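You operate a simulated robot arm through the tools that you are given. There is no shell and no other tool.

You are at the controls of a simulated robot arm. One attempt, no reset.

Task
Share out the protector packs on the window lane of the blue conveyor. At the end: the 60 mm protector pack from the window lane of the blue conveyor is on the brown carton liner board; the silver spare roller is on the brown seal box; the 50 mm protector pack from the window lane of the blue conveyor is on the tray end of the grey jog box; the teal felt pad stands where the silver spare roller stood; the blue oil can stands where the teal felt pad stood; whatever was shut is shut again. Leave all else as you found it, and nothing knocked over. Set down upright: protector pack, spare roller.

The check looks at the end state, three seconds after you hand in, the way a careful person would. Anything else that was tipped, shoved, dropped, spilled or broken makes it a failure. A push-on lid holds only when it is set on centred and level and pressed home; a screw cap is set on level and turned clockwise until tight.

Robot
A 7-joint arm with a two-finger parallel gripper, fixed in place. Base frame: the origin is at the foot of the arm, x ahead of it, y to its left, z up; the work surface is at about z = 800. Lengths are in mm, angles in degrees, forces in N, time in s.
With the tool pointing down near the work surface it reaches from about 240 to 680 mm from the base axis. Its first joint turns from -66.0 to 66.0 degrees. Payload 2.4 kg.
The tool frame sits at the grasp point between the pads (the TCP): z along the fingers, y along the line on which they close. The tips reach 30 mm beyond it. The gripper opens to 94 mm. The fingers are 28 mm wide and 10 mm thick; the gripper's body (50 by 96 mm) begins 55 mm behind the TCP.
Orientation is told as [roll, pitch, yaw] about the base's x, y, z axes, in that order, counted from this pose: with the fingers straight down and closing along the base's y, the tool's x points along the base's -x, its y along +y and its z along -z.

Tools
- The arm moves only by the tool step_arm. Its argument "commands" is text: rows parted by semicolons, each of 7 numbers parted by spaces: the shift along the base's x, y, z in mm, then the turn, a rotation vector about the base's x, y, z in degrees, then the opening, from 0 (shut) to 1 (fully open). In form: tx ty tz wx wy wz hand; .... A call has 1 to 20 rows; each row is the pose to reach, as a shift and turn from the pose commanded when the call began. Each row takes 0.2 s and may step no farther than 50 mm and 8.6 degrees from the row before; otherwise, or with a gripper value out of range, the whole call is refused. Where a pose cannot be reached the arm comes as near as it can. A force on the tool above 40 N (or 10 N above the force at the start of the call, whichever is more), or a blocked arm, ends the call early, and 0.2 s more pass. Each finger travels about 153 mm/s and halts on what it meets, pressing with about 23 N; the grip force reading is that of the motor and also rises with nothing between the fingers. The clock runs only during rows and for 0.2 s after the last one: add rows that repeat a pose to give the fingers time. The reply holds the time, the measured pose of the TCP, the force on the tool along the base axes, the opening and the grip force, in the units named above and with some noise, with the torque about the TCP (base axes, N m) and any sound that the robot's microphone picked up, and new pictures: "views" is both (left out), scene, wrist or none.
- Cameras (640 x 400 px; columns grow to the right, rows downward): "scene" is fixed at [35, 478.5, 1442.1]; the picture's right is [-0.75, -0.66, 0.00], its down [-0.43, 0.49, -0.75] and it looks along [0.50, -0.57, -0.66] (base axes); focal length 317 px, centre (320, 200). "wrist" rides on the gripper at [76, 14, -102] in the tool frame; the picture's right is [-0.18, 0.98, 0.00], its down [-0.75, -0.14, -0.64] and it looks along [-0.63, -0.12, 0.77] (tool axes); focal length 243 px, centre (320, 200). There is no depth. A picture from a camera that has moved, and an enlarged one, comes with that camera's place and axes in the base frame and with its lens. The place of the scene camera against the robot may be out by one fixed shift of up to 12 mm in any direction.
- inspect(camera, box): a new picture of the part [left, top, right, bottom] of that camera's present view, enlarged. The clock stands still meanwhile.
- job_done(): hands the job in; it is judged then, once.

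Nothing tells you positions but the pictures and the camera data. Unless the task says otherwise, let go and move clear before handing in.

The tools are called after "Request:" by a JSON object that holds its "op" and its "data". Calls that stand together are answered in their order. step_arm: Moves the arm, as the interface text tells. Its arguments: {"type":"object","properties":{"commands":{"type":"string"},"views":{"type":"string","enum":["both","scene","wrist","none"]}},"required":["commands"]} The other tools are called the same way: inspect (camera, box) takes an enlarged picture of a part of a camera's view; job_done () hands the job in.

At the start:

```text
t: 0.0
tool_pos: [414.6, -134.8, 1139.3]
tool_rot: [0.0, 0.0, 0.0]
force: [0.0, 0.0, 0.7]
torque: [0.0, -0.01, 0.01]
gripper_width: 94.4
finger_force: 0.1
```

scene: 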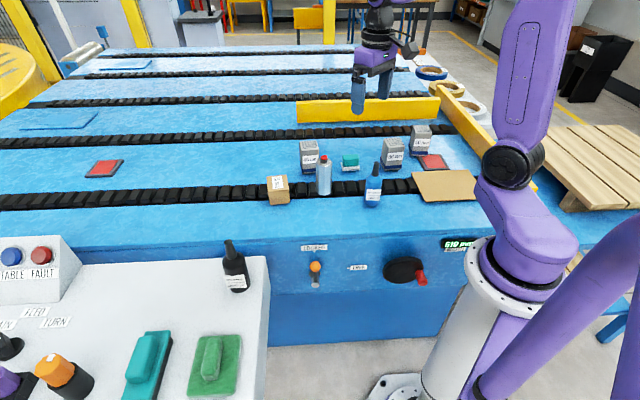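
wrist: 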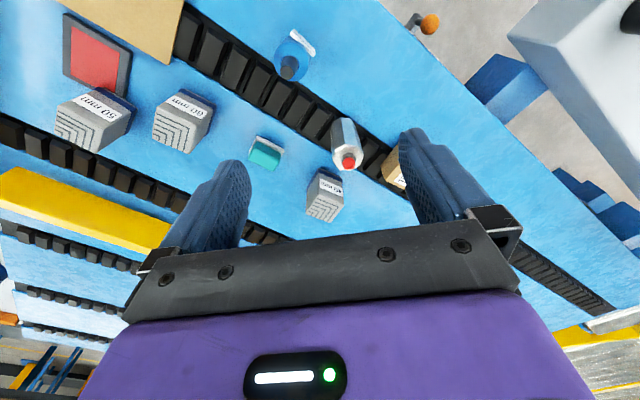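

I see a blue conveyor table with three grey packs, a teal pad, a silver cylinder with a red top, a blue bottle and a brown box. Next I'll take enlarged views before I move anything.

Request:
{"op": "inspect", "data": {"camera": "scene", "box": [240, 100, 500, 260]}}

Request:
{"op": "inspect", "data": {"camera": "scene", "box": [0, 220, 290, 400]}}

Request:
{"op": "inspect", "data": {"camera": "wrist", "box": [40, 0, 460, 260]}}

Request:
{"op": "inspect", "data": {"camera": "scene", "box": [280, 220, 500, 360]}}

Request:
{"op": "inspect", "data": {"camera": "scene", "box": [0, 20, 320, 220]}}

```text
2.46 times, centred on (370, 180) of scene
camera zoom: at [35.0, 478.5, 1442.1], right [-0.75, -0.66, 0.0], down [-0.43, 0.49, -0.75], along [0.5, -0.57, -0.66], focal length 781 px, centre (197, 249)
```

zoom: 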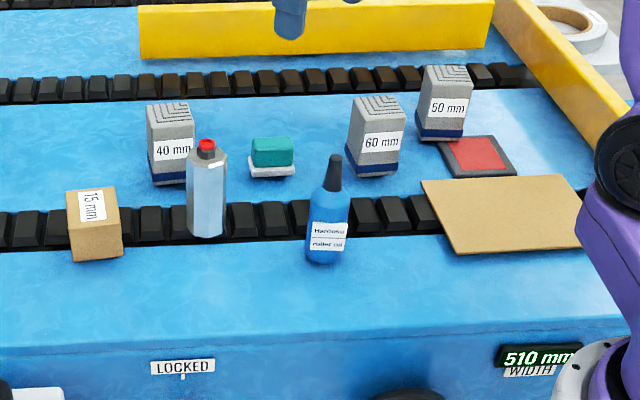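

```text
2.21 times, centred on (145, 310) of scene
camera zoom: at [35.0, 478.5, 1442.1], right [-0.75, -0.66, 0.0], down [-0.43, 0.49, -0.75], along [0.5, -0.57, -0.66], focal length 700 px, centre (706, -43)
```

zoom: 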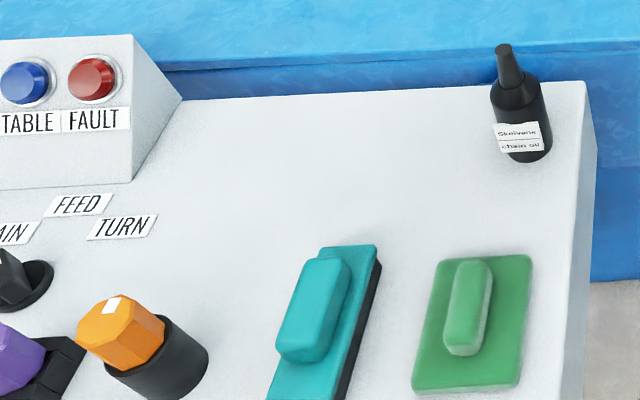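

```text
1.52 times, centred on (250, 130) of wrist
camera zoom: at [338.4, -119.7, 1242.2], right [0.18, 0.98, 0.0], down [0.75, -0.14, 0.64], along [0.63, -0.12, -0.77], focal length 370 px, centre (427, 307)
```

zoom: 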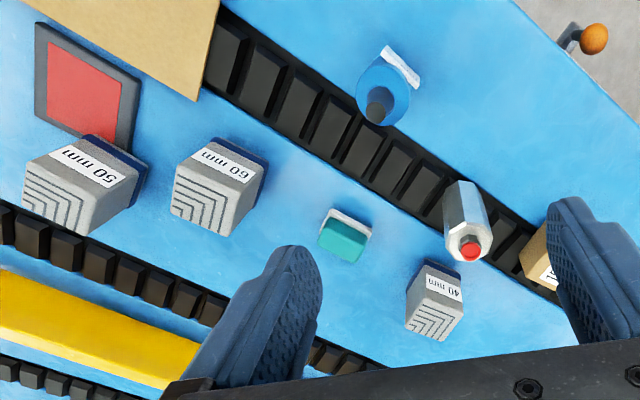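

```text
2.86 times, centred on (390, 290) of scene
camera zoom: at [35.0, 478.5, 1442.1], right [-0.75, -0.66, 0.0], down [-0.43, 0.49, -0.75], along [0.5, -0.57, -0.66], focal length 906 px, centre (120, -57)
```

zoom: 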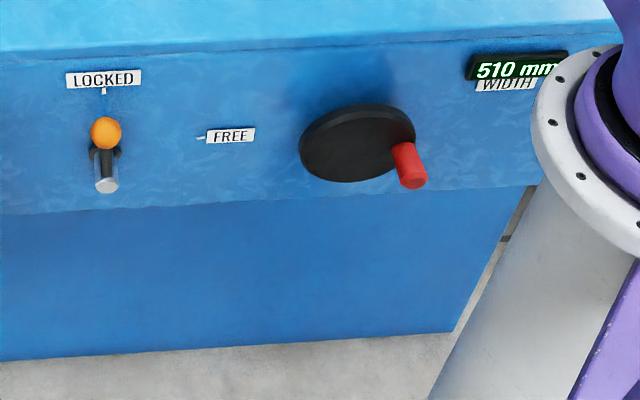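

```text
2.00 times, centred on (160, 120) of scene
camera zoom: at [35.0, 478.5, 1442.1], right [-0.75, -0.66, 0.0], down [-0.43, 0.49, -0.75], along [0.5, -0.57, -0.66], focal length 634 px, centre (640, 360)
```

zoom: 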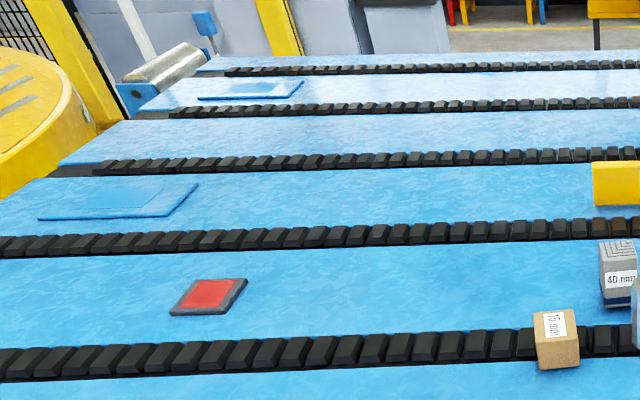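

The packs (40, 60, 50), pad, roller, can and seal box lie along a lane running at about 45° to the base. The grey console on my left is probably the jog box. I'll raise the wrist camera over there for a look before I touch anything.

Request:
{"op": "step_arm", "data": {"commands": "-14 46 5 0 0 4.4 1; -28 92 10 0 0 8.8 1; -42 138 15 0 0 13.2 1; -56 184 20 0 0 17.6 1; -70 230 25 0 0 22 1; -84 276 30 0 0 26.4 1; -98 322 35 0 0 30.8 1; -112 365 40 0 0 35 1; -112 365 40 0 0 35 1", "views": "both"}}

```text
t: 2.0
tool_pos: [301.1, 229.9, 1180.6]
tool_rot: [-0.1, 0.0, 35.1]
force: [-0.4, 0.1, 0.8]
torque: [0.02, 0.01, 0.04]
gripper_width: 93.8
finger_force: 0.1
camera wrist: at [231.4, 198.9, 1282.6], right [-0.41, 0.91, 0.0], down [0.7, 0.32, 0.64], along [0.58, 0.27, -0.77], focal length 243 px, centre (320, 200)
```

scene: 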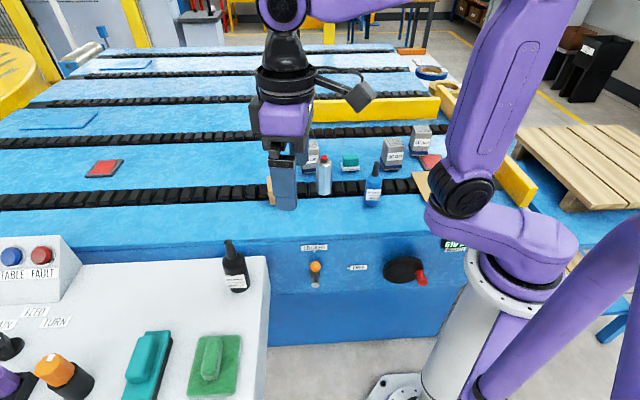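
wrist: 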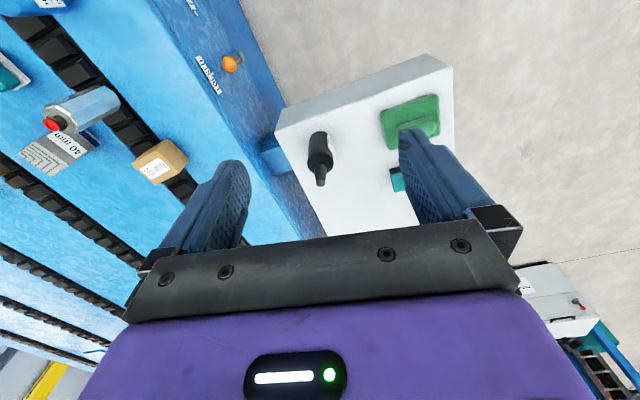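

The jog box top is on my left with a black bottle, a green item and a teal item on it. I'll enlarge these views.

Request:
{"op": "inspect", "data": {"camera": "wrist", "box": [260, 50, 480, 240]}}

Request:
{"op": "inspect", "data": {"camera": "scene", "box": [0, 300, 160, 400]}}

Request:
{"op": "inspect", "data": {"camera": "scene", "box": [110, 310, 270, 400]}}

Request:
{"op": "inspect", "data": {"camera": "wrist", "box": [0, 0, 240, 220]}}

```text
2.11 times, centred on (370, 145) of wrist
camera zoom: at [231.4, 198.9, 1282.6], right [-0.41, 0.91, 0.0], down [0.7, 0.32, 0.64], along [0.58, 0.27, -0.77], focal length 511 px, centre (215, 316)
```

zoom: 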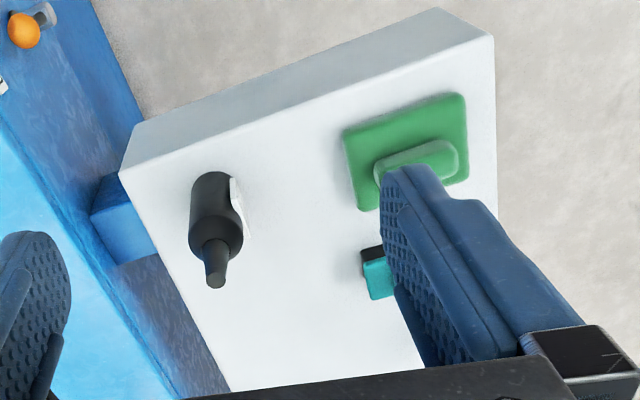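

```text
4.00 times, centred on (80, 350) of scene
camera zoom: at [35.0, 478.5, 1442.1], right [-0.75, -0.66, 0.0], down [-0.43, 0.49, -0.75], along [0.5, -0.57, -0.66], focal length 1269 px, centre (1280, -400)
```

zoom: 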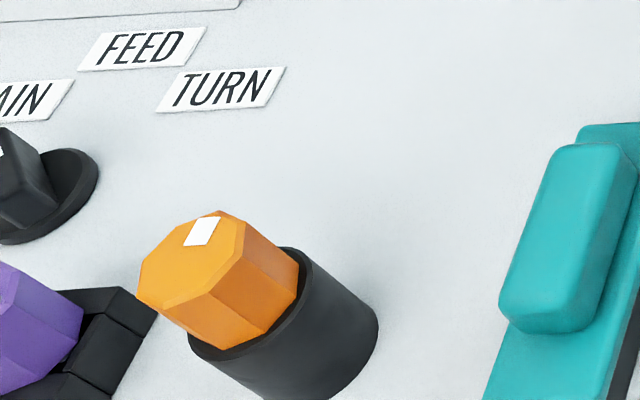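

```text
4.00 times, centred on (190, 355) of scene
camera zoom: at [35.0, 478.5, 1442.1], right [-0.75, -0.66, 0.0], down [-0.43, 0.49, -0.75], along [0.5, -0.57, -0.66], focal length 1269 px, centre (840, -420)
```

zoom: 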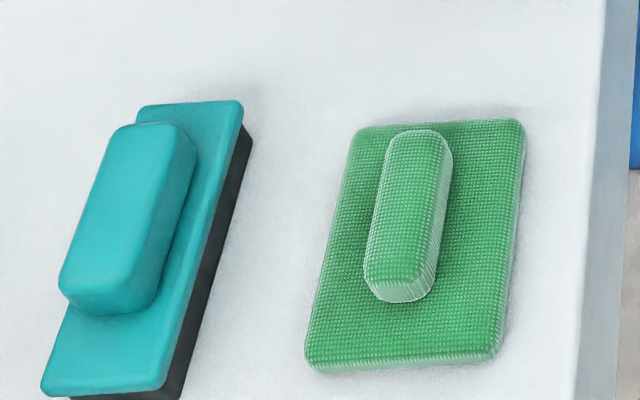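

```text
1.82 times, centred on (120, 110) of wrist
camera zoom: at [231.4, 198.9, 1282.6], right [-0.41, 0.91, 0.0], down [0.7, 0.32, 0.64], along [0.58, 0.27, -0.77], focal length 441 px, centre (684, 364)
```

zoom: 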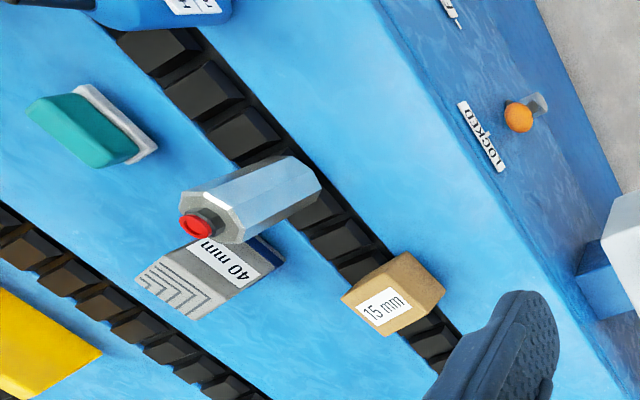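

On the jog box I see a large teal block on a black base, a green one and a black chain-oil can. The small teal pad on a white base sits on the conveyor among the items I have to move. Now I'll look closely at the conveyor items from above, with the tool turned to the lane direction.

Request:
{"op": "step_arm", "data": {"commands": "5 -25 -10 0 0 -8 1; 10 -50 -20 0 0 -16 1; 15 -75 -30 0 0 -24 1; 20 -100 -40 0 0 -32 1; 25 -125 -50 0 0 -40 1; 30 -150 -60 0 0 -48 1; 35 -175 -70 0 0 -56 1; 40 -200 -80 0 0 -64 1; 44 -225 -90 0 0 -72 1; 47 -250 -100 0 0 -80 1; 47 -250 -100 0 0 -80 1", "views": "both"}}

```text
t: 4.4
tool_pos: [347.9, -19.9, 1080.3]
tool_rot: [0.0, 0.0, -45.1]
force: [-0.2, 0.0, 0.4]
torque: [-0.02, 0.0, 0.02]
gripper_width: 94.3
finger_force: 0.1
camera wrist: at [305.4, 44.9, 1182.7], right [0.83, 0.56, 0.0], down [0.43, -0.63, 0.64], along [0.36, -0.53, -0.77], focal length 243 px, centre (320, 200)
```

scene: 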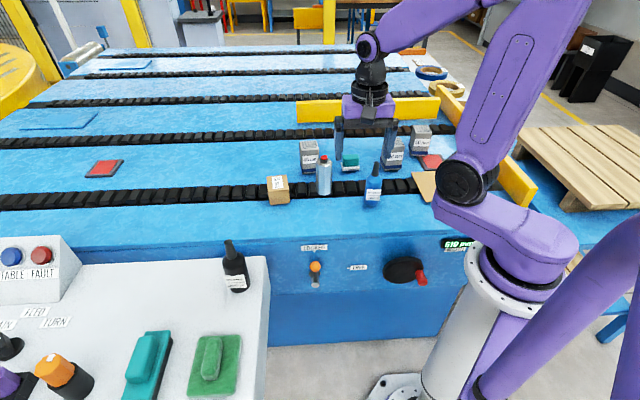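
wrist: 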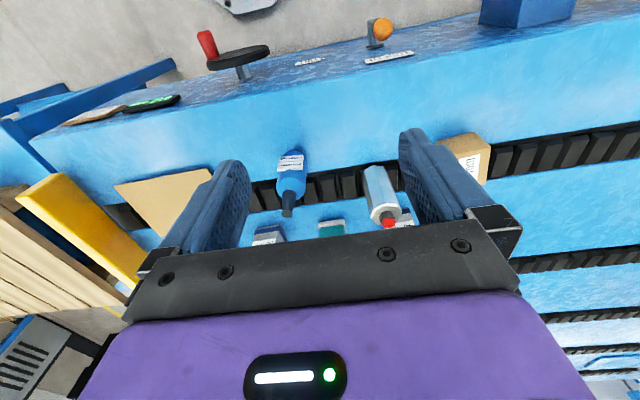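

The gripper body hides the far half from here, so I'll move forward and up to see the whole lane.

Request:
{"op": "step_arm", "data": {"commands": "20 -33 12 0 0 0 1; 40 -66 25 0 0 0 1; 55 -100 40 0 0 0 1; 72 -130 50 0 0 0 1; 72 -130 50 0 0 0 1", "views": "wrist"}}

```text
t: 5.6
tool_pos: [421.0, -150.8, 1129.4]
tool_rot: [-0.1, -0.1, -45.0]
force: [0.0, 0.4, -0.1]
torque: [0.02, -0.01, 0.02]
gripper_width: 93.9
finger_force: 0.0
camera wrist: at [377.2, -86.0, 1232.7], right [0.82, 0.57, 0.0], down [0.43, -0.63, 0.64], along [0.36, -0.53, -0.77], focal length 243 px, centre (320, 200)
```

wrist: 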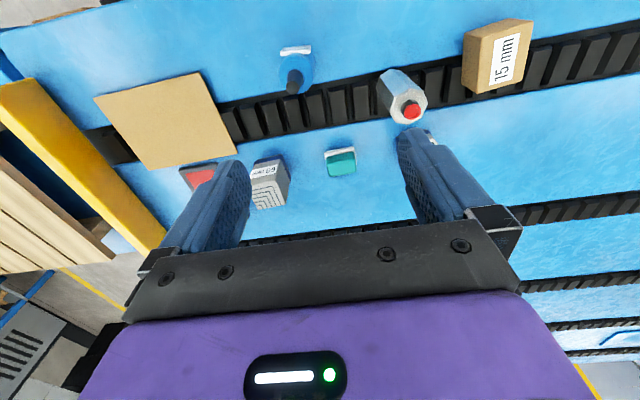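

Now I can see the lane. I'll enlarge to measure the items.

Request:
{"op": "inspect", "data": {"camera": "wrist", "box": [240, 20, 400, 220]}}

Request:
{"op": "inspect", "data": {"camera": "wrist", "box": [360, 0, 560, 160]}}

Request:
{"op": "inspect", "data": {"camera": "wrist", "box": [80, 50, 300, 230]}}

```text
2.00 times, centred on (320, 120) of wrist
camera zoom: at [377.2, -86.0, 1232.7], right [0.82, 0.57, 0.0], down [0.43, -0.63, 0.64], along [0.36, -0.53, -0.77], focal length 485 px, centre (320, 360)
```

zoom: 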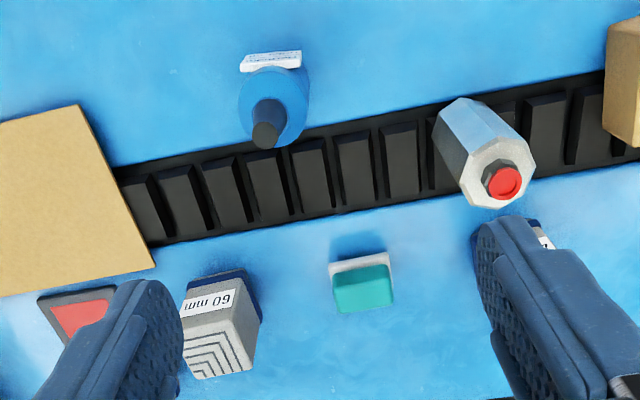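

```text
2.50 times, centred on (460, 80) of wrist
camera zoom: at [377.2, -86.0, 1232.7], right [0.82, 0.57, 0.0], down [0.43, -0.63, 0.64], along [0.36, -0.53, -0.77], focal length 606 px, centre (-30, 500)
```

zoom: 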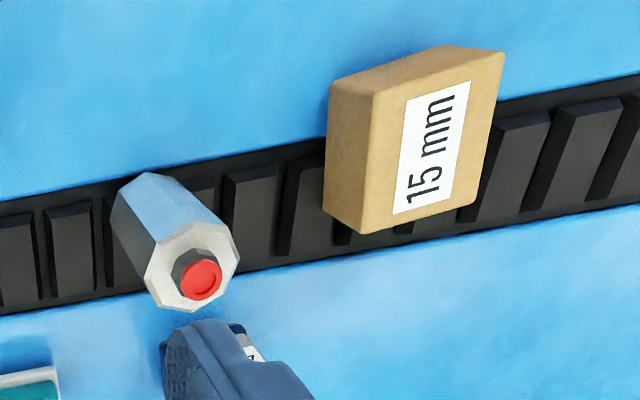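

```text
2.22 times, centred on (190, 140) of wrist
camera zoom: at [377.2, -86.0, 1232.7], right [0.82, 0.57, 0.0], down [0.43, -0.63, 0.64], along [0.36, -0.53, -0.77], focal length 539 px, centre (609, 333)
```

zoom: 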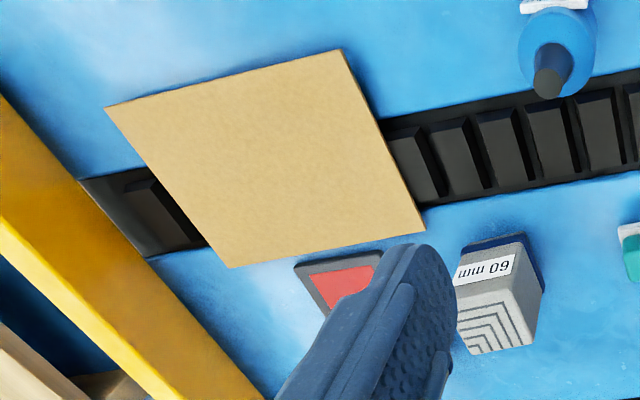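

The spare roller's red cap works out at about (528, -111, 937), the can at (396, -168), the pad at (549, -266) and the seal box near (624, 0). Next I'll hover over the roller for a close measurement.

Request:
{"op": "step_arm", "data": {"commands": "27 10 -27 0 0 0 1; 54 20 -54 0 0 0 1; 81 30 -81 0 0 0 1; 107 40 -109 0 0 0 1; 107 40 -109 0 0 0 1", "views": "both"}}

Request:
{"op": "inspect", "data": {"camera": "wrist", "box": [240, 50, 440, 230]}}

```text
t: 6.8
tool_pos: [527.2, -108.9, 1020.5]
tool_rot: [0.0, -0.1, -45.0]
force: [0.5, -0.3, 0.1]
torque: [0.0, -0.02, 0.02]
gripper_width: 93.9
finger_force: 0.0
camera wrist: at [483.8, -44.3, 1122.9], right [0.82, 0.57, 0.0], down [0.43, -0.63, 0.64], along [0.36, -0.53, -0.77], focal length 243 px, centre (320, 200)
```

scene: 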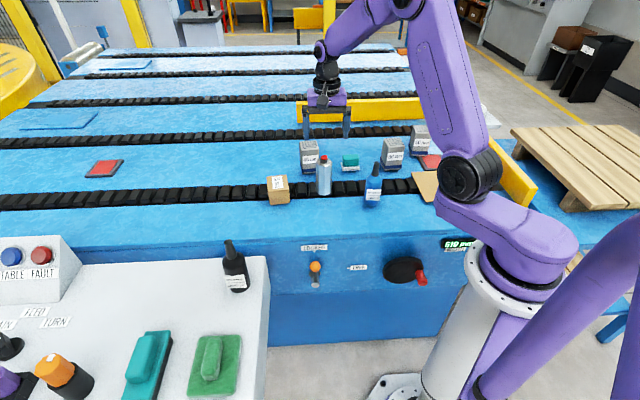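
wrist: 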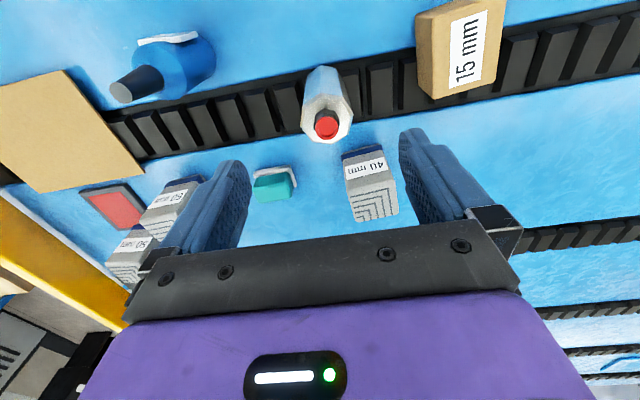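

```text
2.22 times, centred on (340, 140) of wrist
camera zoom: at [483.8, -44.3, 1122.9], right [0.82, 0.57, 0.0], down [0.43, -0.63, 0.64], along [0.36, -0.53, -0.77], focal length 539 px, centre (276, 333)
```

zoom: 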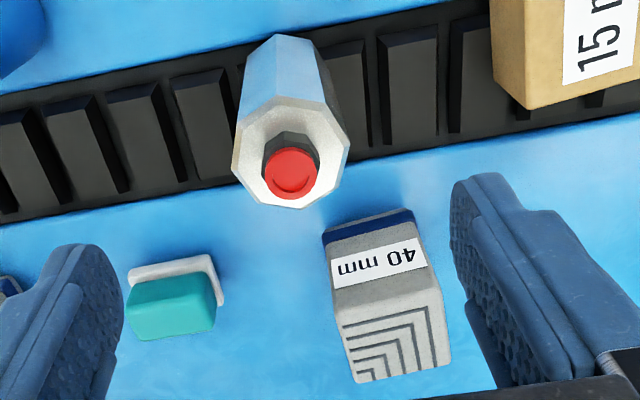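

The roller's cap is at about (537, -112) with the body top near z 906. I'll zoom in on it for the octagon orientation, and on the seal box.

Request:
{"op": "inspect", "data": {"camera": "wrist", "box": [285, 50, 375, 150]}}

Request:
{"op": "inspect", "data": {"camera": "wrist", "box": [400, 0, 520, 110]}}

Request:
{"op": "inspect", "data": {"camera": "scene", "box": [255, 120, 405, 220]}}

```text
4.00 times, centred on (330, 100) of wrist
camera zoom: at [483.8, -44.3, 1122.9], right [0.82, 0.57, 0.0], down [0.43, -0.63, 0.64], along [0.36, -0.53, -0.77], focal length 970 px, centre (280, 600)
```

zoom: 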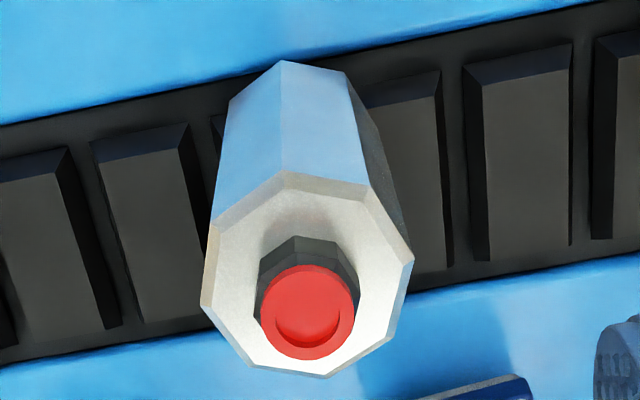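

```text
3.64 times, centred on (460, 55) of wrist
camera zoom: at [483.8, -44.3, 1122.9], right [0.82, 0.57, 0.0], down [0.43, -0.63, 0.64], along [0.36, -0.53, -0.77], focal length 882 px, centre (-189, 727)
```

zoom: 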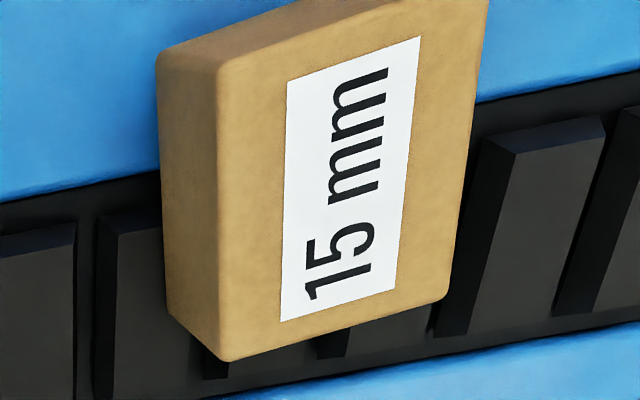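

```text
4.00 times, centred on (330, 170) of scene
camera zoom: at [35.0, 478.5, 1442.1], right [-0.75, -0.66, 0.0], down [-0.43, 0.49, -0.75], along [0.5, -0.57, -0.66], focal length 1269 px, centre (280, 320)
```

zoom: 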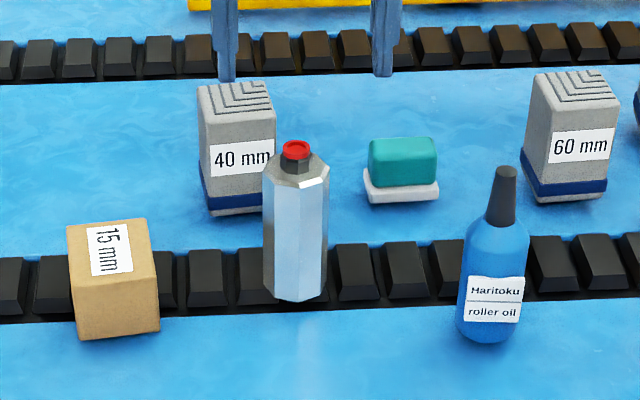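

The roller's top octagon is centred at about (538, -112), 45 mm across flats, with flats facing roughly 24° and 69°. The seal box top is at z 851, centred near (624, 1). I'll turn the tool to yaw -21 above the roller and check the alignment.

Request:
{"op": "step_arm", "data": {"commands": "5 -1.5 0 0 0 8 1; 9.5 -2.6 0 0 0 16 1; 9.5 -2.6 0 0 0 24 1; 9.5 -2.6 -15 0 0 24 1; 9.5 -2.6 -15 0 0 24 1", "views": "wrist"}}

Request:
{"op": "inspect", "data": {"camera": "wrist", "box": [220, 40, 440, 220]}}

```text
t: 8.0
tool_pos: [537.6, -111.9, 1005.6]
tool_rot: [0.0, -0.1, -20.9]
force: [0.7, -0.1, 0.3]
torque: [0.0, -0.01, -0.02]
gripper_width: 93.8
finger_force: 0.1
camera wrist: at [471.7, -70.3, 1108.3], right [0.52, 0.85, 0.0], down [0.65, -0.4, 0.64], along [0.55, -0.34, -0.77], focal length 243 px, centre (320, 200)
```

wrist: 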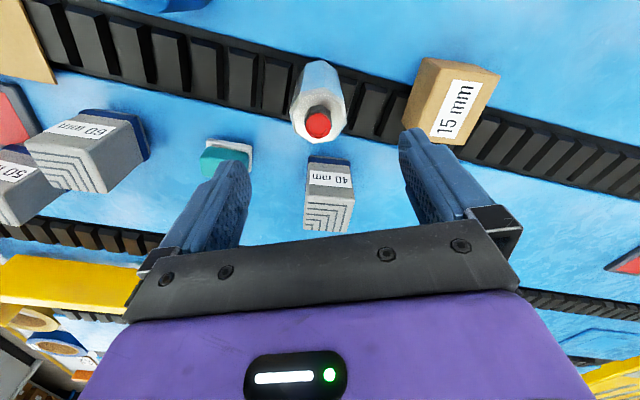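

```text
2.22 times, centred on (330, 130) of wrist
camera zoom: at [471.7, -70.3, 1108.3], right [0.52, 0.85, 0.0], down [0.65, -0.4, 0.64], along [0.55, -0.34, -0.77], focal length 539 px, centre (298, 356)
```

zoom: 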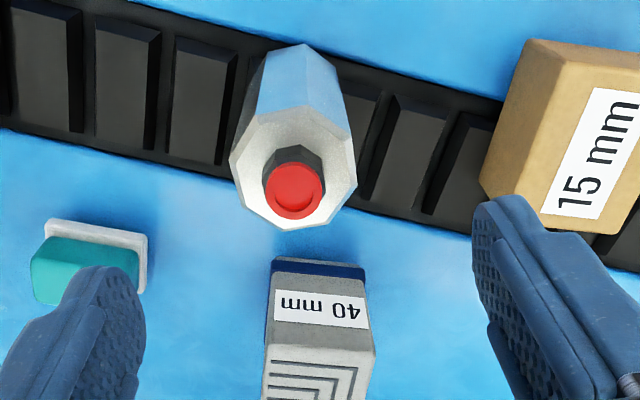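

The roller sits exactly on the tool axis. I'll descend to z 884 and grip it.

Request:
{"op": "step_arm", "data": {"commands": "0 0 -40 0 0 0 1; 0 0 -80 0 0 0 1; 0 0 -110 0 0 0 1; 0 0 -121 0 0 0 1; 0 0 -121 0 0 0 1; 0 0 -121 0 0 0 0; 0 0 -121 0 0 0 0; 0 0 -121 0 0 0 0", "views": "both"}}

```text
t: 9.8
tool_pos: [538.0, -112.3, 884.1]
tool_rot: [-0.1, 0.1, -21.0]
force: [-1.5, -0.5, 1.1]
torque: [-0.06, -0.05, -0.03]
gripper_width: 49.7
finger_force: 23.0
camera wrist: at [472.5, -70.3, 987.2], right [0.52, 0.85, 0.0], down [0.65, -0.4, 0.64], along [0.55, -0.34, -0.77], focal length 243 px, centre (320, 200)
```

scene: 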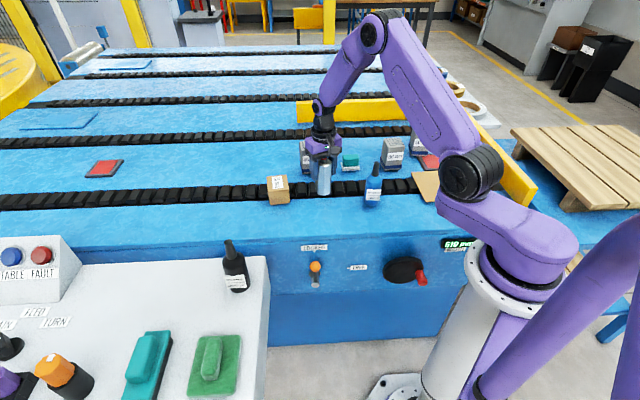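
wrist: 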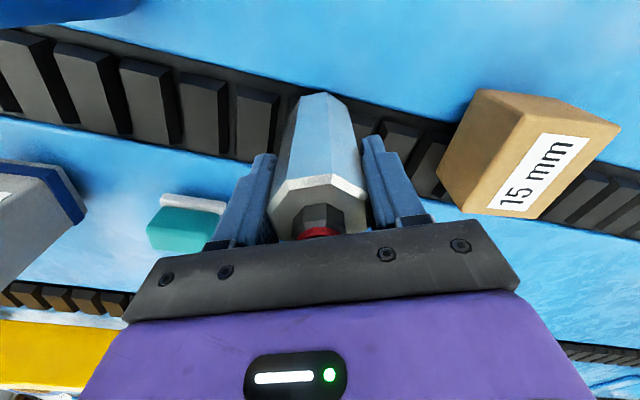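

The roller is gripped at 49.7 mm. I'll lift it straight up and check that it hangs upright.

Request:
{"op": "step_arm", "data": {"commands": "0 0 10 0 0 0 0; 0 0 30 0 0 0 0; 0 0 60 0 0 0 0; 0 0 100 0 0 0 0; 0 0 100 0 0 0 0", "views": "both"}}

Request:
{"op": "inspect", "data": {"camera": "wrist", "box": [200, 0, 460, 240]}}

```text
t: 11.0
tool_pos: [538.1, -111.3, 984.0]
tool_rot: [0.1, 0.0, -21.0]
force: [-0.3, -0.3, -5.7]
torque: [0.0, -0.01, 0.04]
gripper_width: 49.9
finger_force: 22.7
camera wrist: at [472.0, -70.7, 1087.7], right [0.52, 0.85, 0.0], down [0.65, -0.4, 0.64], along [0.55, -0.34, -0.77], focal length 243 px, centre (320, 200)
```

scene: 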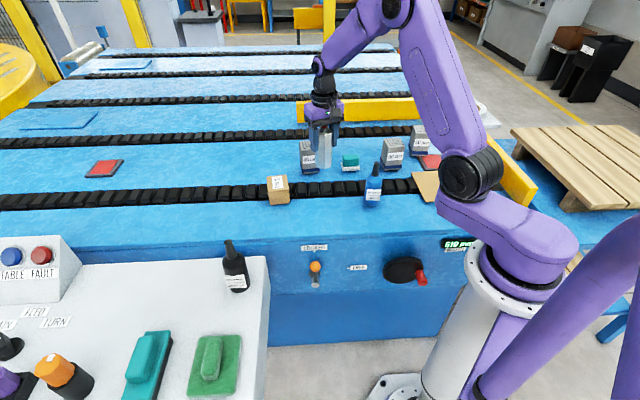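
wrist: 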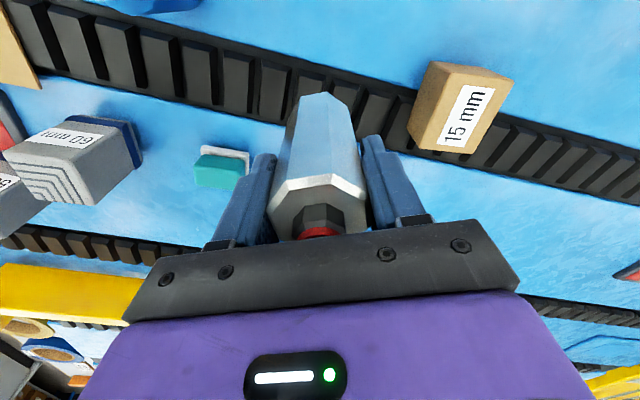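

```text
1.67 times, centred on (330, 120) of wrist
camera zoom: at [472.0, -70.7, 1087.7], right [0.52, 0.85, 0.0], down [0.65, -0.4, 0.64], along [0.55, -0.34, -0.77], focal length 404 px, centre (303, 333)
```

zoom: 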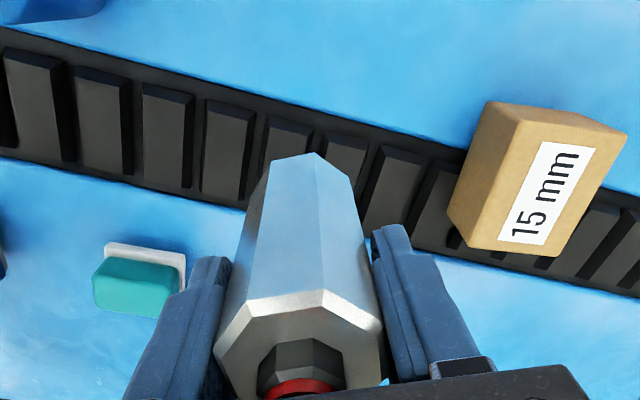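

The box centre checks out again at (624, 1.4) with its top at z 851. I'll carry the roller over it at a safe height.

Request:
{"op": "step_arm", "data": {"commands": "28 38 0 0 0 0 0; 57 76 0 0 0 0 0; 86.3 113.8 0 0 0 0 0; 86.3 113.8 -20 0 0 0 0; 86.3 113.8 -20 0 0 0 0", "views": "both"}}

Request:
{"op": "inspect", "data": {"camera": "scene", "box": [230, 100, 350, 220]}}

Request:
{"op": "inspect", "data": {"camera": "wrist", "box": [200, 0, 460, 240]}}

```text
t: 12.2
tool_pos: [625.8, 0.8, 964.8]
tool_rot: [0.0, 0.1, -20.9]
force: [-0.1, 0.6, -5.0]
torque: [-0.03, -0.02, -0.04]
gripper_width: 49.7
finger_force: 23.0
camera wrist: at [558.8, 42.3, 1067.0], right [0.52, 0.85, 0.0], down [0.65, -0.4, 0.64], along [0.55, -0.34, -0.77], focal length 243 px, centre (320, 200)
```

scene: 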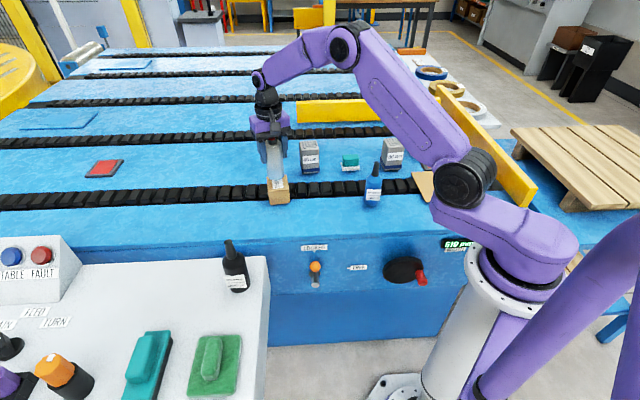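
wrist: 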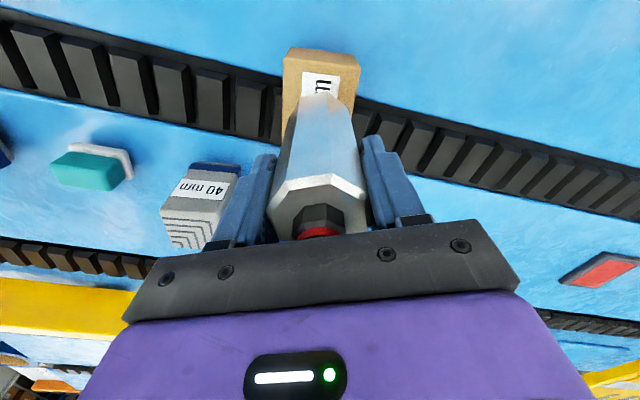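

```text
3.33 times, centred on (290, 160) of scene
camera zoom: at [35.1, 478.5, 1442.1], right [-0.75, -0.66, 0.0], down [-0.43, 0.49, -0.75], along [0.5, -0.57, -0.66], focal length 1058 px, centre (420, 333)
```

zoom: 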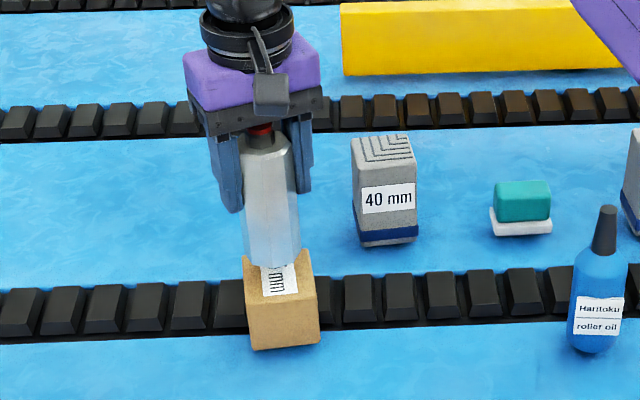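

```text
1.67 times, centred on (330, 120) of wrist
camera zoom: at [558.8, 42.3, 1067.0], right [0.52, 0.85, 0.0], down [0.65, -0.4, 0.64], along [0.55, -0.34, -0.77], focal length 404 px, centre (303, 333)
```

zoom: 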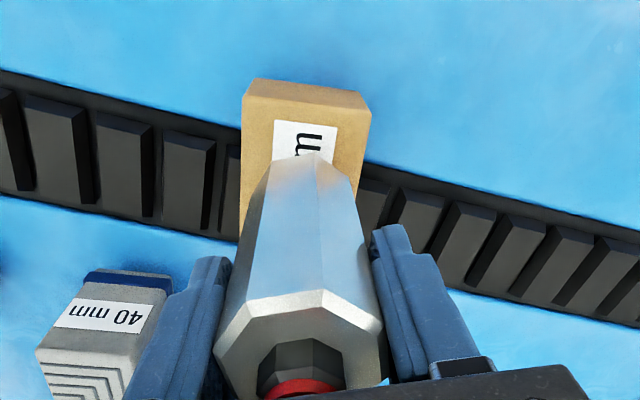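

The roller base is about 30 mm above the box top. I'll lower it gently and watch the force.

Request:
{"op": "step_arm", "data": {"commands": "-0.8 0.4 -12 0 0 0 0; -0.8 0.4 -20 0 0 0 0; -0.8 0.4 -25 0 0 0 0; -0.8 0.4 -27 0 0 0 0; -0.8 0.4 -27 0 0 0 0", "views": "scene"}}

Request:
{"op": "inspect", "data": {"camera": "scene", "box": [230, 100, 350, 220]}}

```text
t: 13.4
tool_pos: [624.2, -0.3, 938.8]
tool_rot: [0.0, -0.2, -20.9]
force: [-5.6, -0.3, 19.2]
torque: [-0.08, 0.58, -0.13]
gripper_width: 49.8
finger_force: 22.8
```

scene: 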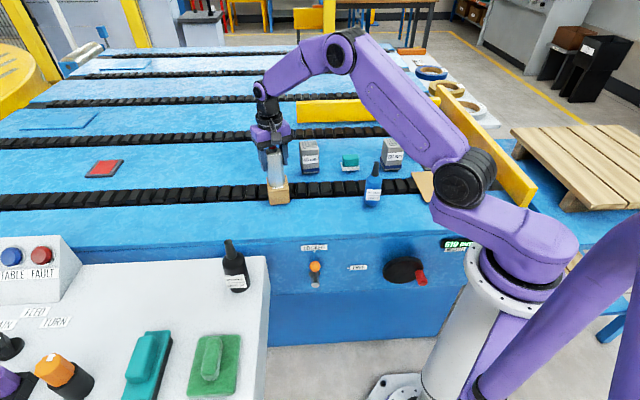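

```text
3.33 times, centred on (290, 160) of scene
camera zoom: at [34.4, 478.4, 1442.2], right [-0.75, -0.66, 0.0], down [-0.43, 0.49, -0.75], along [0.5, -0.57, -0.66], focal length 1058 px, centre (420, 333)
```

zoom: 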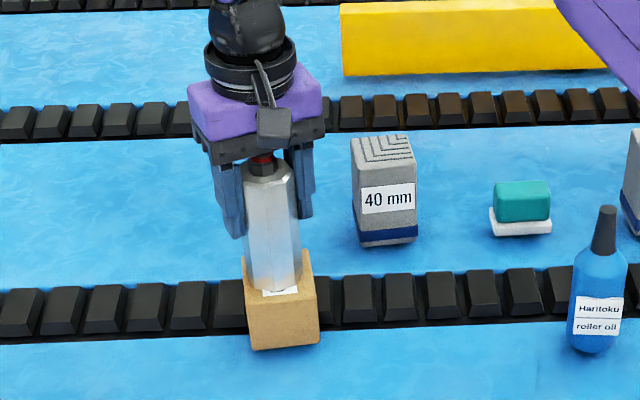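

It touched at about z 939. I'll unload about 1.5 mm and check, then open slowly.

Request:
{"op": "step_arm", "data": {"commands": "0 0 1.3 0 0 0 0; 0 0 1.3 0 0 0 0", "views": "wrist"}}

```text
t: 14.0
tool_pos: [623.6, 2.5, 939.4]
tool_rot: [0.0, -0.2, -20.9]
force: [-2.0, -1.7, 13.4]
torque: [-0.13, -0.15, -0.03]
gripper_width: 49.6
finger_force: 23.1
camera wrist: at [558.0, 43.1, 1041.7], right [0.52, 0.85, 0.0], down [0.65, -0.4, 0.64], along [0.55, -0.34, -0.77], focal length 243 px, centre (320, 200)
```

wrist: 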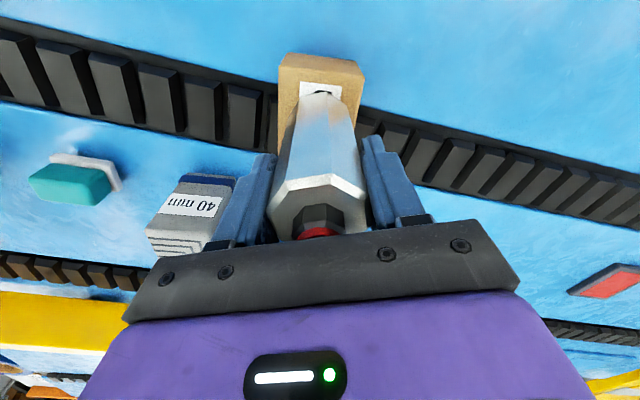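

Request:
{"op": "step_arm", "data": {"commands": "0 0 1.2 0 0 0 0; 0 0 1.2 0 0 0 0", "views": "none"}}

```text
t: 14.6
tool_pos: [623.6, 1.0, 938.9]
tool_rot: [0.0, 0.1, -21.0]
force: [2.6, -0.7, 0.4]
torque: [-0.07, -0.3, -0.01]
gripper_width: 49.6
finger_force: 22.5
```

The load is nearly all on the box now, so I'll open gently and then rise clear.

Request:
{"op": "step_arm", "data": {"commands": "0 0 0 0 0 0 0.56; 0 0 0 0 0 0 0.62; 0 0 0 0 0 0 0.75; 0 0 0 0 0 0 0.9; 0 0 0 0 0 0 0.9; 0 0 15 0 0 0 0.9; 0 0 40 0 0 0 0.9; 0 0 80 0 0 0 1; 0 0 110 0 0 0 1", "views": "both"}}

Request:
{"op": "inspect", "data": {"camera": "scene", "box": [230, 100, 350, 220]}}

Request:
{"op": "inspect", "data": {"camera": "wrist", "box": [200, 0, 460, 240]}}

```text
t: 16.6
tool_pos: [624.4, 1.6, 1050.4]
tool_rot: [0.1, 0.1, -20.9]
force: [0.2, -0.3, 0.5]
torque: [0.02, -0.01, 0.04]
gripper_width: 93.9
finger_force: 0.0
camera wrist: at [557.7, 43.5, 1153.4], right [0.52, 0.85, 0.0], down [0.65, -0.4, 0.64], along [0.55, -0.34, -0.77], focal length 243 px, centre (320, 200)
```

scene: 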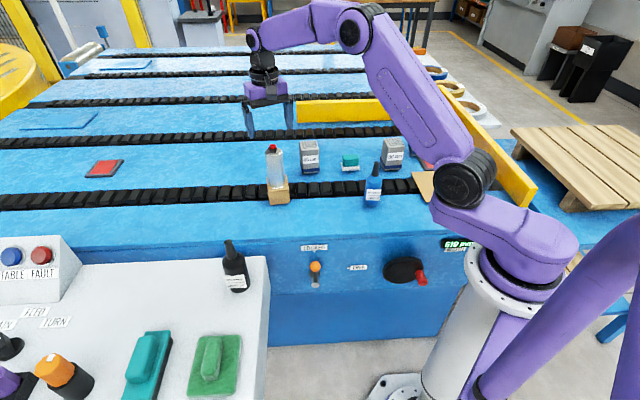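
wrist: 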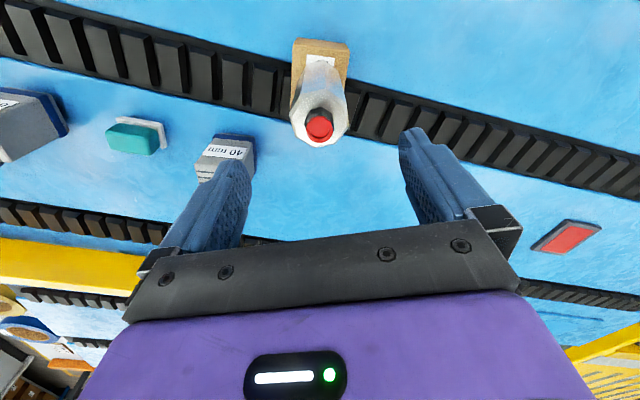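

```text
3.33 times, centred on (290, 160) of scene
camera zoom: at [35.0, 478.5, 1442.1], right [-0.75, -0.66, 0.0], down [-0.43, 0.49, -0.75], along [0.5, -0.57, -0.66], focal length 1058 px, centre (420, 333)
```

zoom: 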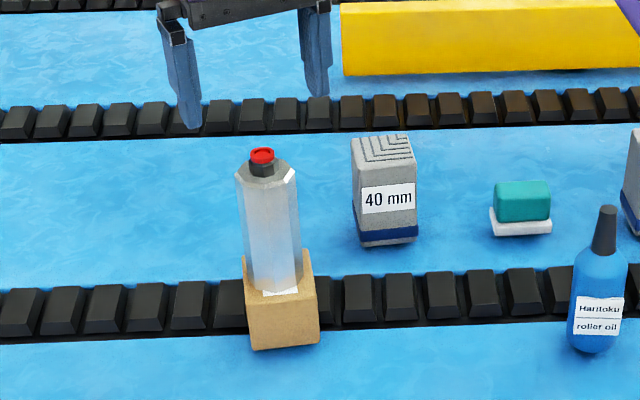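

```text
1.67 times, centred on (330, 120) of wrist
camera zoom: at [557.7, 43.5, 1153.4], right [0.52, 0.85, 0.0], down [0.65, -0.4, 0.64], along [0.55, -0.34, -0.77], focal length 404 px, centre (303, 333)
```

zoom: 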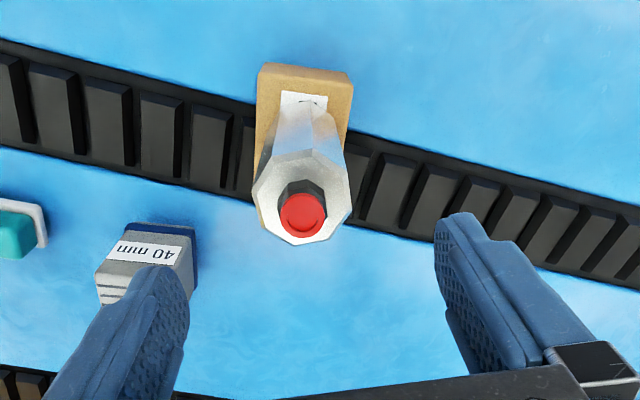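

The roller stands on the seal box. Next is the teal felt pad near (549, -266), so I'll hover above it to measure.

Request:
{"op": "step_arm", "data": {"commands": "-12.4 -44.6 0 0 0 -4 1; -24.8 -89.2 0 0 0 -8 1; -37.2 -133.8 -10 0 0 -12 1; -49.6 -178.4 -30 0 0 -16 1; -62 -223 -60 0 0 -20 1; -74.6 -267.8 -80 0 0 -24 1; -74.6 -267.8 -90 0 0 -24 1; -74.6 -267.8 -90 0 0 -24 1", "views": "both"}}

Request:
{"op": "inspect", "data": {"camera": "wrist", "box": [230, 40, 410, 200]}}

```text
refused: row 4 steps farther than a row can; nothing moved
```

```text
2.50 times, centred on (320, 120) of wrist
camera zoom: at [557.7, 43.5, 1153.4], right [0.52, 0.85, 0.0], down [0.65, -0.4, 0.64], along [0.55, -0.34, -0.77], focal length 606 px, centre (320, 400)
```

zoom: 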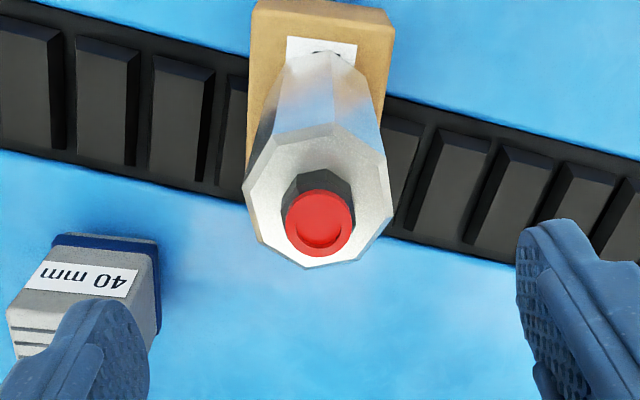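

That call was refused because one step was too long. I'll resend it with smaller steps to reach the teal pad.

Request:
{"op": "step_arm", "data": {"commands": "-12.4 -44.6 0 0 0 -4 1; -24.8 -89.2 0 0 0 -8 1; -37.2 -133.8 -10 0 0 -12 1; -48 -173 -30 0 0 -16 1; -58 -208 -60 0 0 -20 1; -68 -243 -80 0 0 -24 1; -74.6 -267.8 -90 0 0 -24 1; -74.6 -267.8 -90 0 0 -24 1", "views": "both"}}

Request:
{"op": "inspect", "data": {"camera": "wrist", "box": [230, 40, 410, 200]}}

```text
t: 18.4
tool_pos: [549.4, -265.5, 960.5]
tool_rot: [-0.1, 0.1, -45.0]
force: [0.0, 0.7, -0.2]
torque: [0.0, -0.01, -0.01]
gripper_width: 94.0
finger_force: 0.2
camera wrist: at [505.1, -201.7, 1063.5], right [0.82, 0.57, 0.0], down [0.43, -0.63, 0.64], along [0.36, -0.53, -0.77], focal length 243 px, centre (320, 200)
```

scene: 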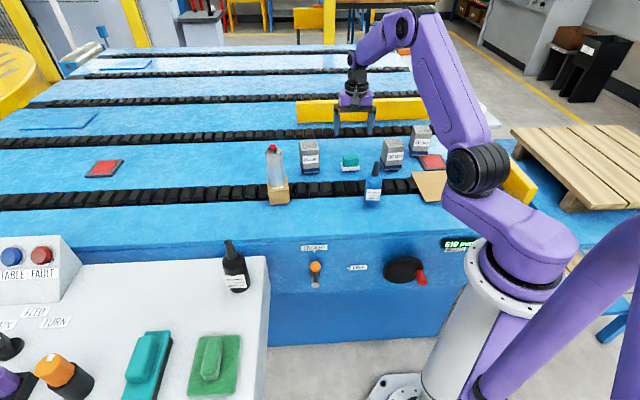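
wrist: 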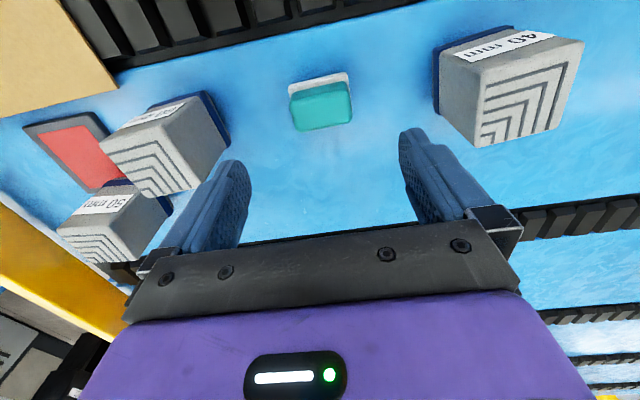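

```text
2.50 times, centred on (320, 120) of wrist
camera zoom: at [505.1, -201.7, 1063.5], right [0.82, 0.57, 0.0], down [0.43, -0.63, 0.64], along [0.36, -0.53, -0.77], focal length 606 px, centre (320, 400)
```

zoom: 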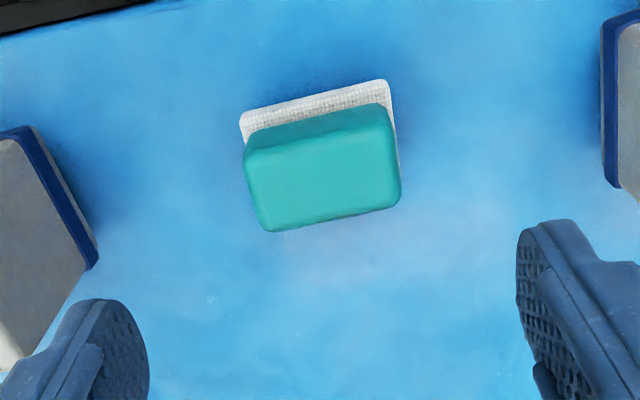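

The pad is centred near (553.5, -269). Its teal top is about 53×27 mm with the long axis at about 47°, and the white felt base is wider. I'll align, come down partway and check again.

Request:
{"op": "step_arm", "data": {"commands": "4.3 -3.2 -20 0 0 2 1; 4.3 -3.2 -50 0 0 2 1; 4.3 -3.2 -70 0 0 2 1; 4.3 -3.2 -70 0 0 2 1", "views": "wrist"}}

Request:
{"op": "inspect", "data": {"camera": "wrist", "box": [210, 40, 430, 220]}}

Request:
{"op": "inspect", "data": {"camera": "scene", "box": [320, 130, 400, 190]}}

```text
t: 19.4
tool_pos: [553.0, -269.0, 888.4]
tool_rot: [0.0, 0.0, -43.0]
force: [-0.4, -0.3, -0.9]
torque: [0.01, -0.02, -0.01]
gripper_width: 93.9
finger_force: 0.0
camera wrist: at [507.2, -205.5, 992.4], right [0.8, 0.59, 0.0], down [0.45, -0.62, 0.64], along [0.38, -0.52, -0.77], focal length 243 px, centre (320, 200)
```

wrist: 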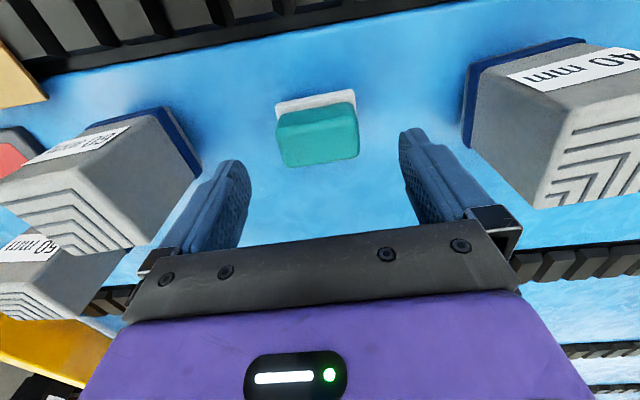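

```text
2.22 times, centred on (320, 130) of wrist
camera zoom: at [507.2, -205.5, 992.4], right [0.8, 0.59, 0.0], down [0.45, -0.62, 0.64], along [0.38, -0.52, -0.77], focal length 539 px, centre (320, 356)
```

zoom: 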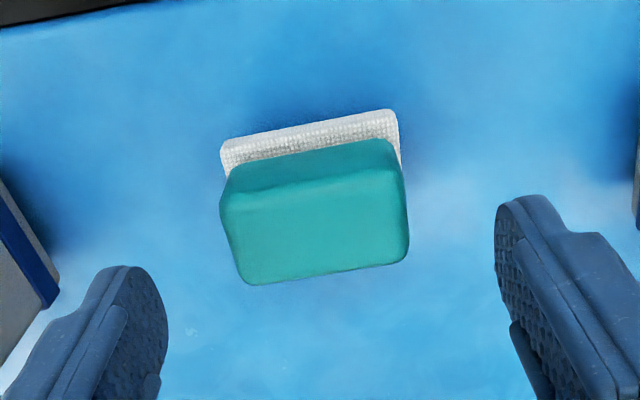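

```text
6.67 times, centred on (360, 160) of scene
camera zoom: at [35.0, 478.5, 1442.1], right [-0.75, -0.66, 0.0], down [-0.43, 0.49, -0.75], along [0.5, -0.57, -0.66], focal length 2115 px, centre (53, 467)
```

zoom: 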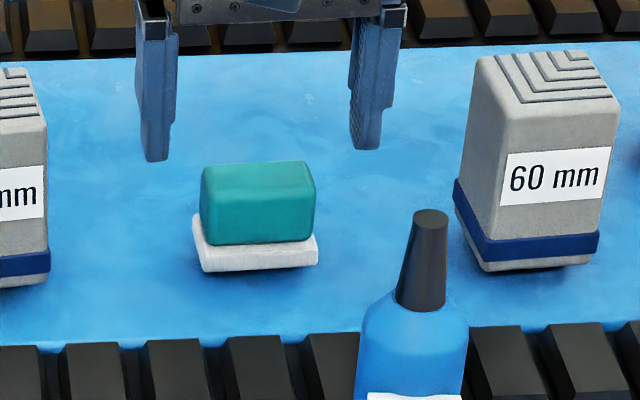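

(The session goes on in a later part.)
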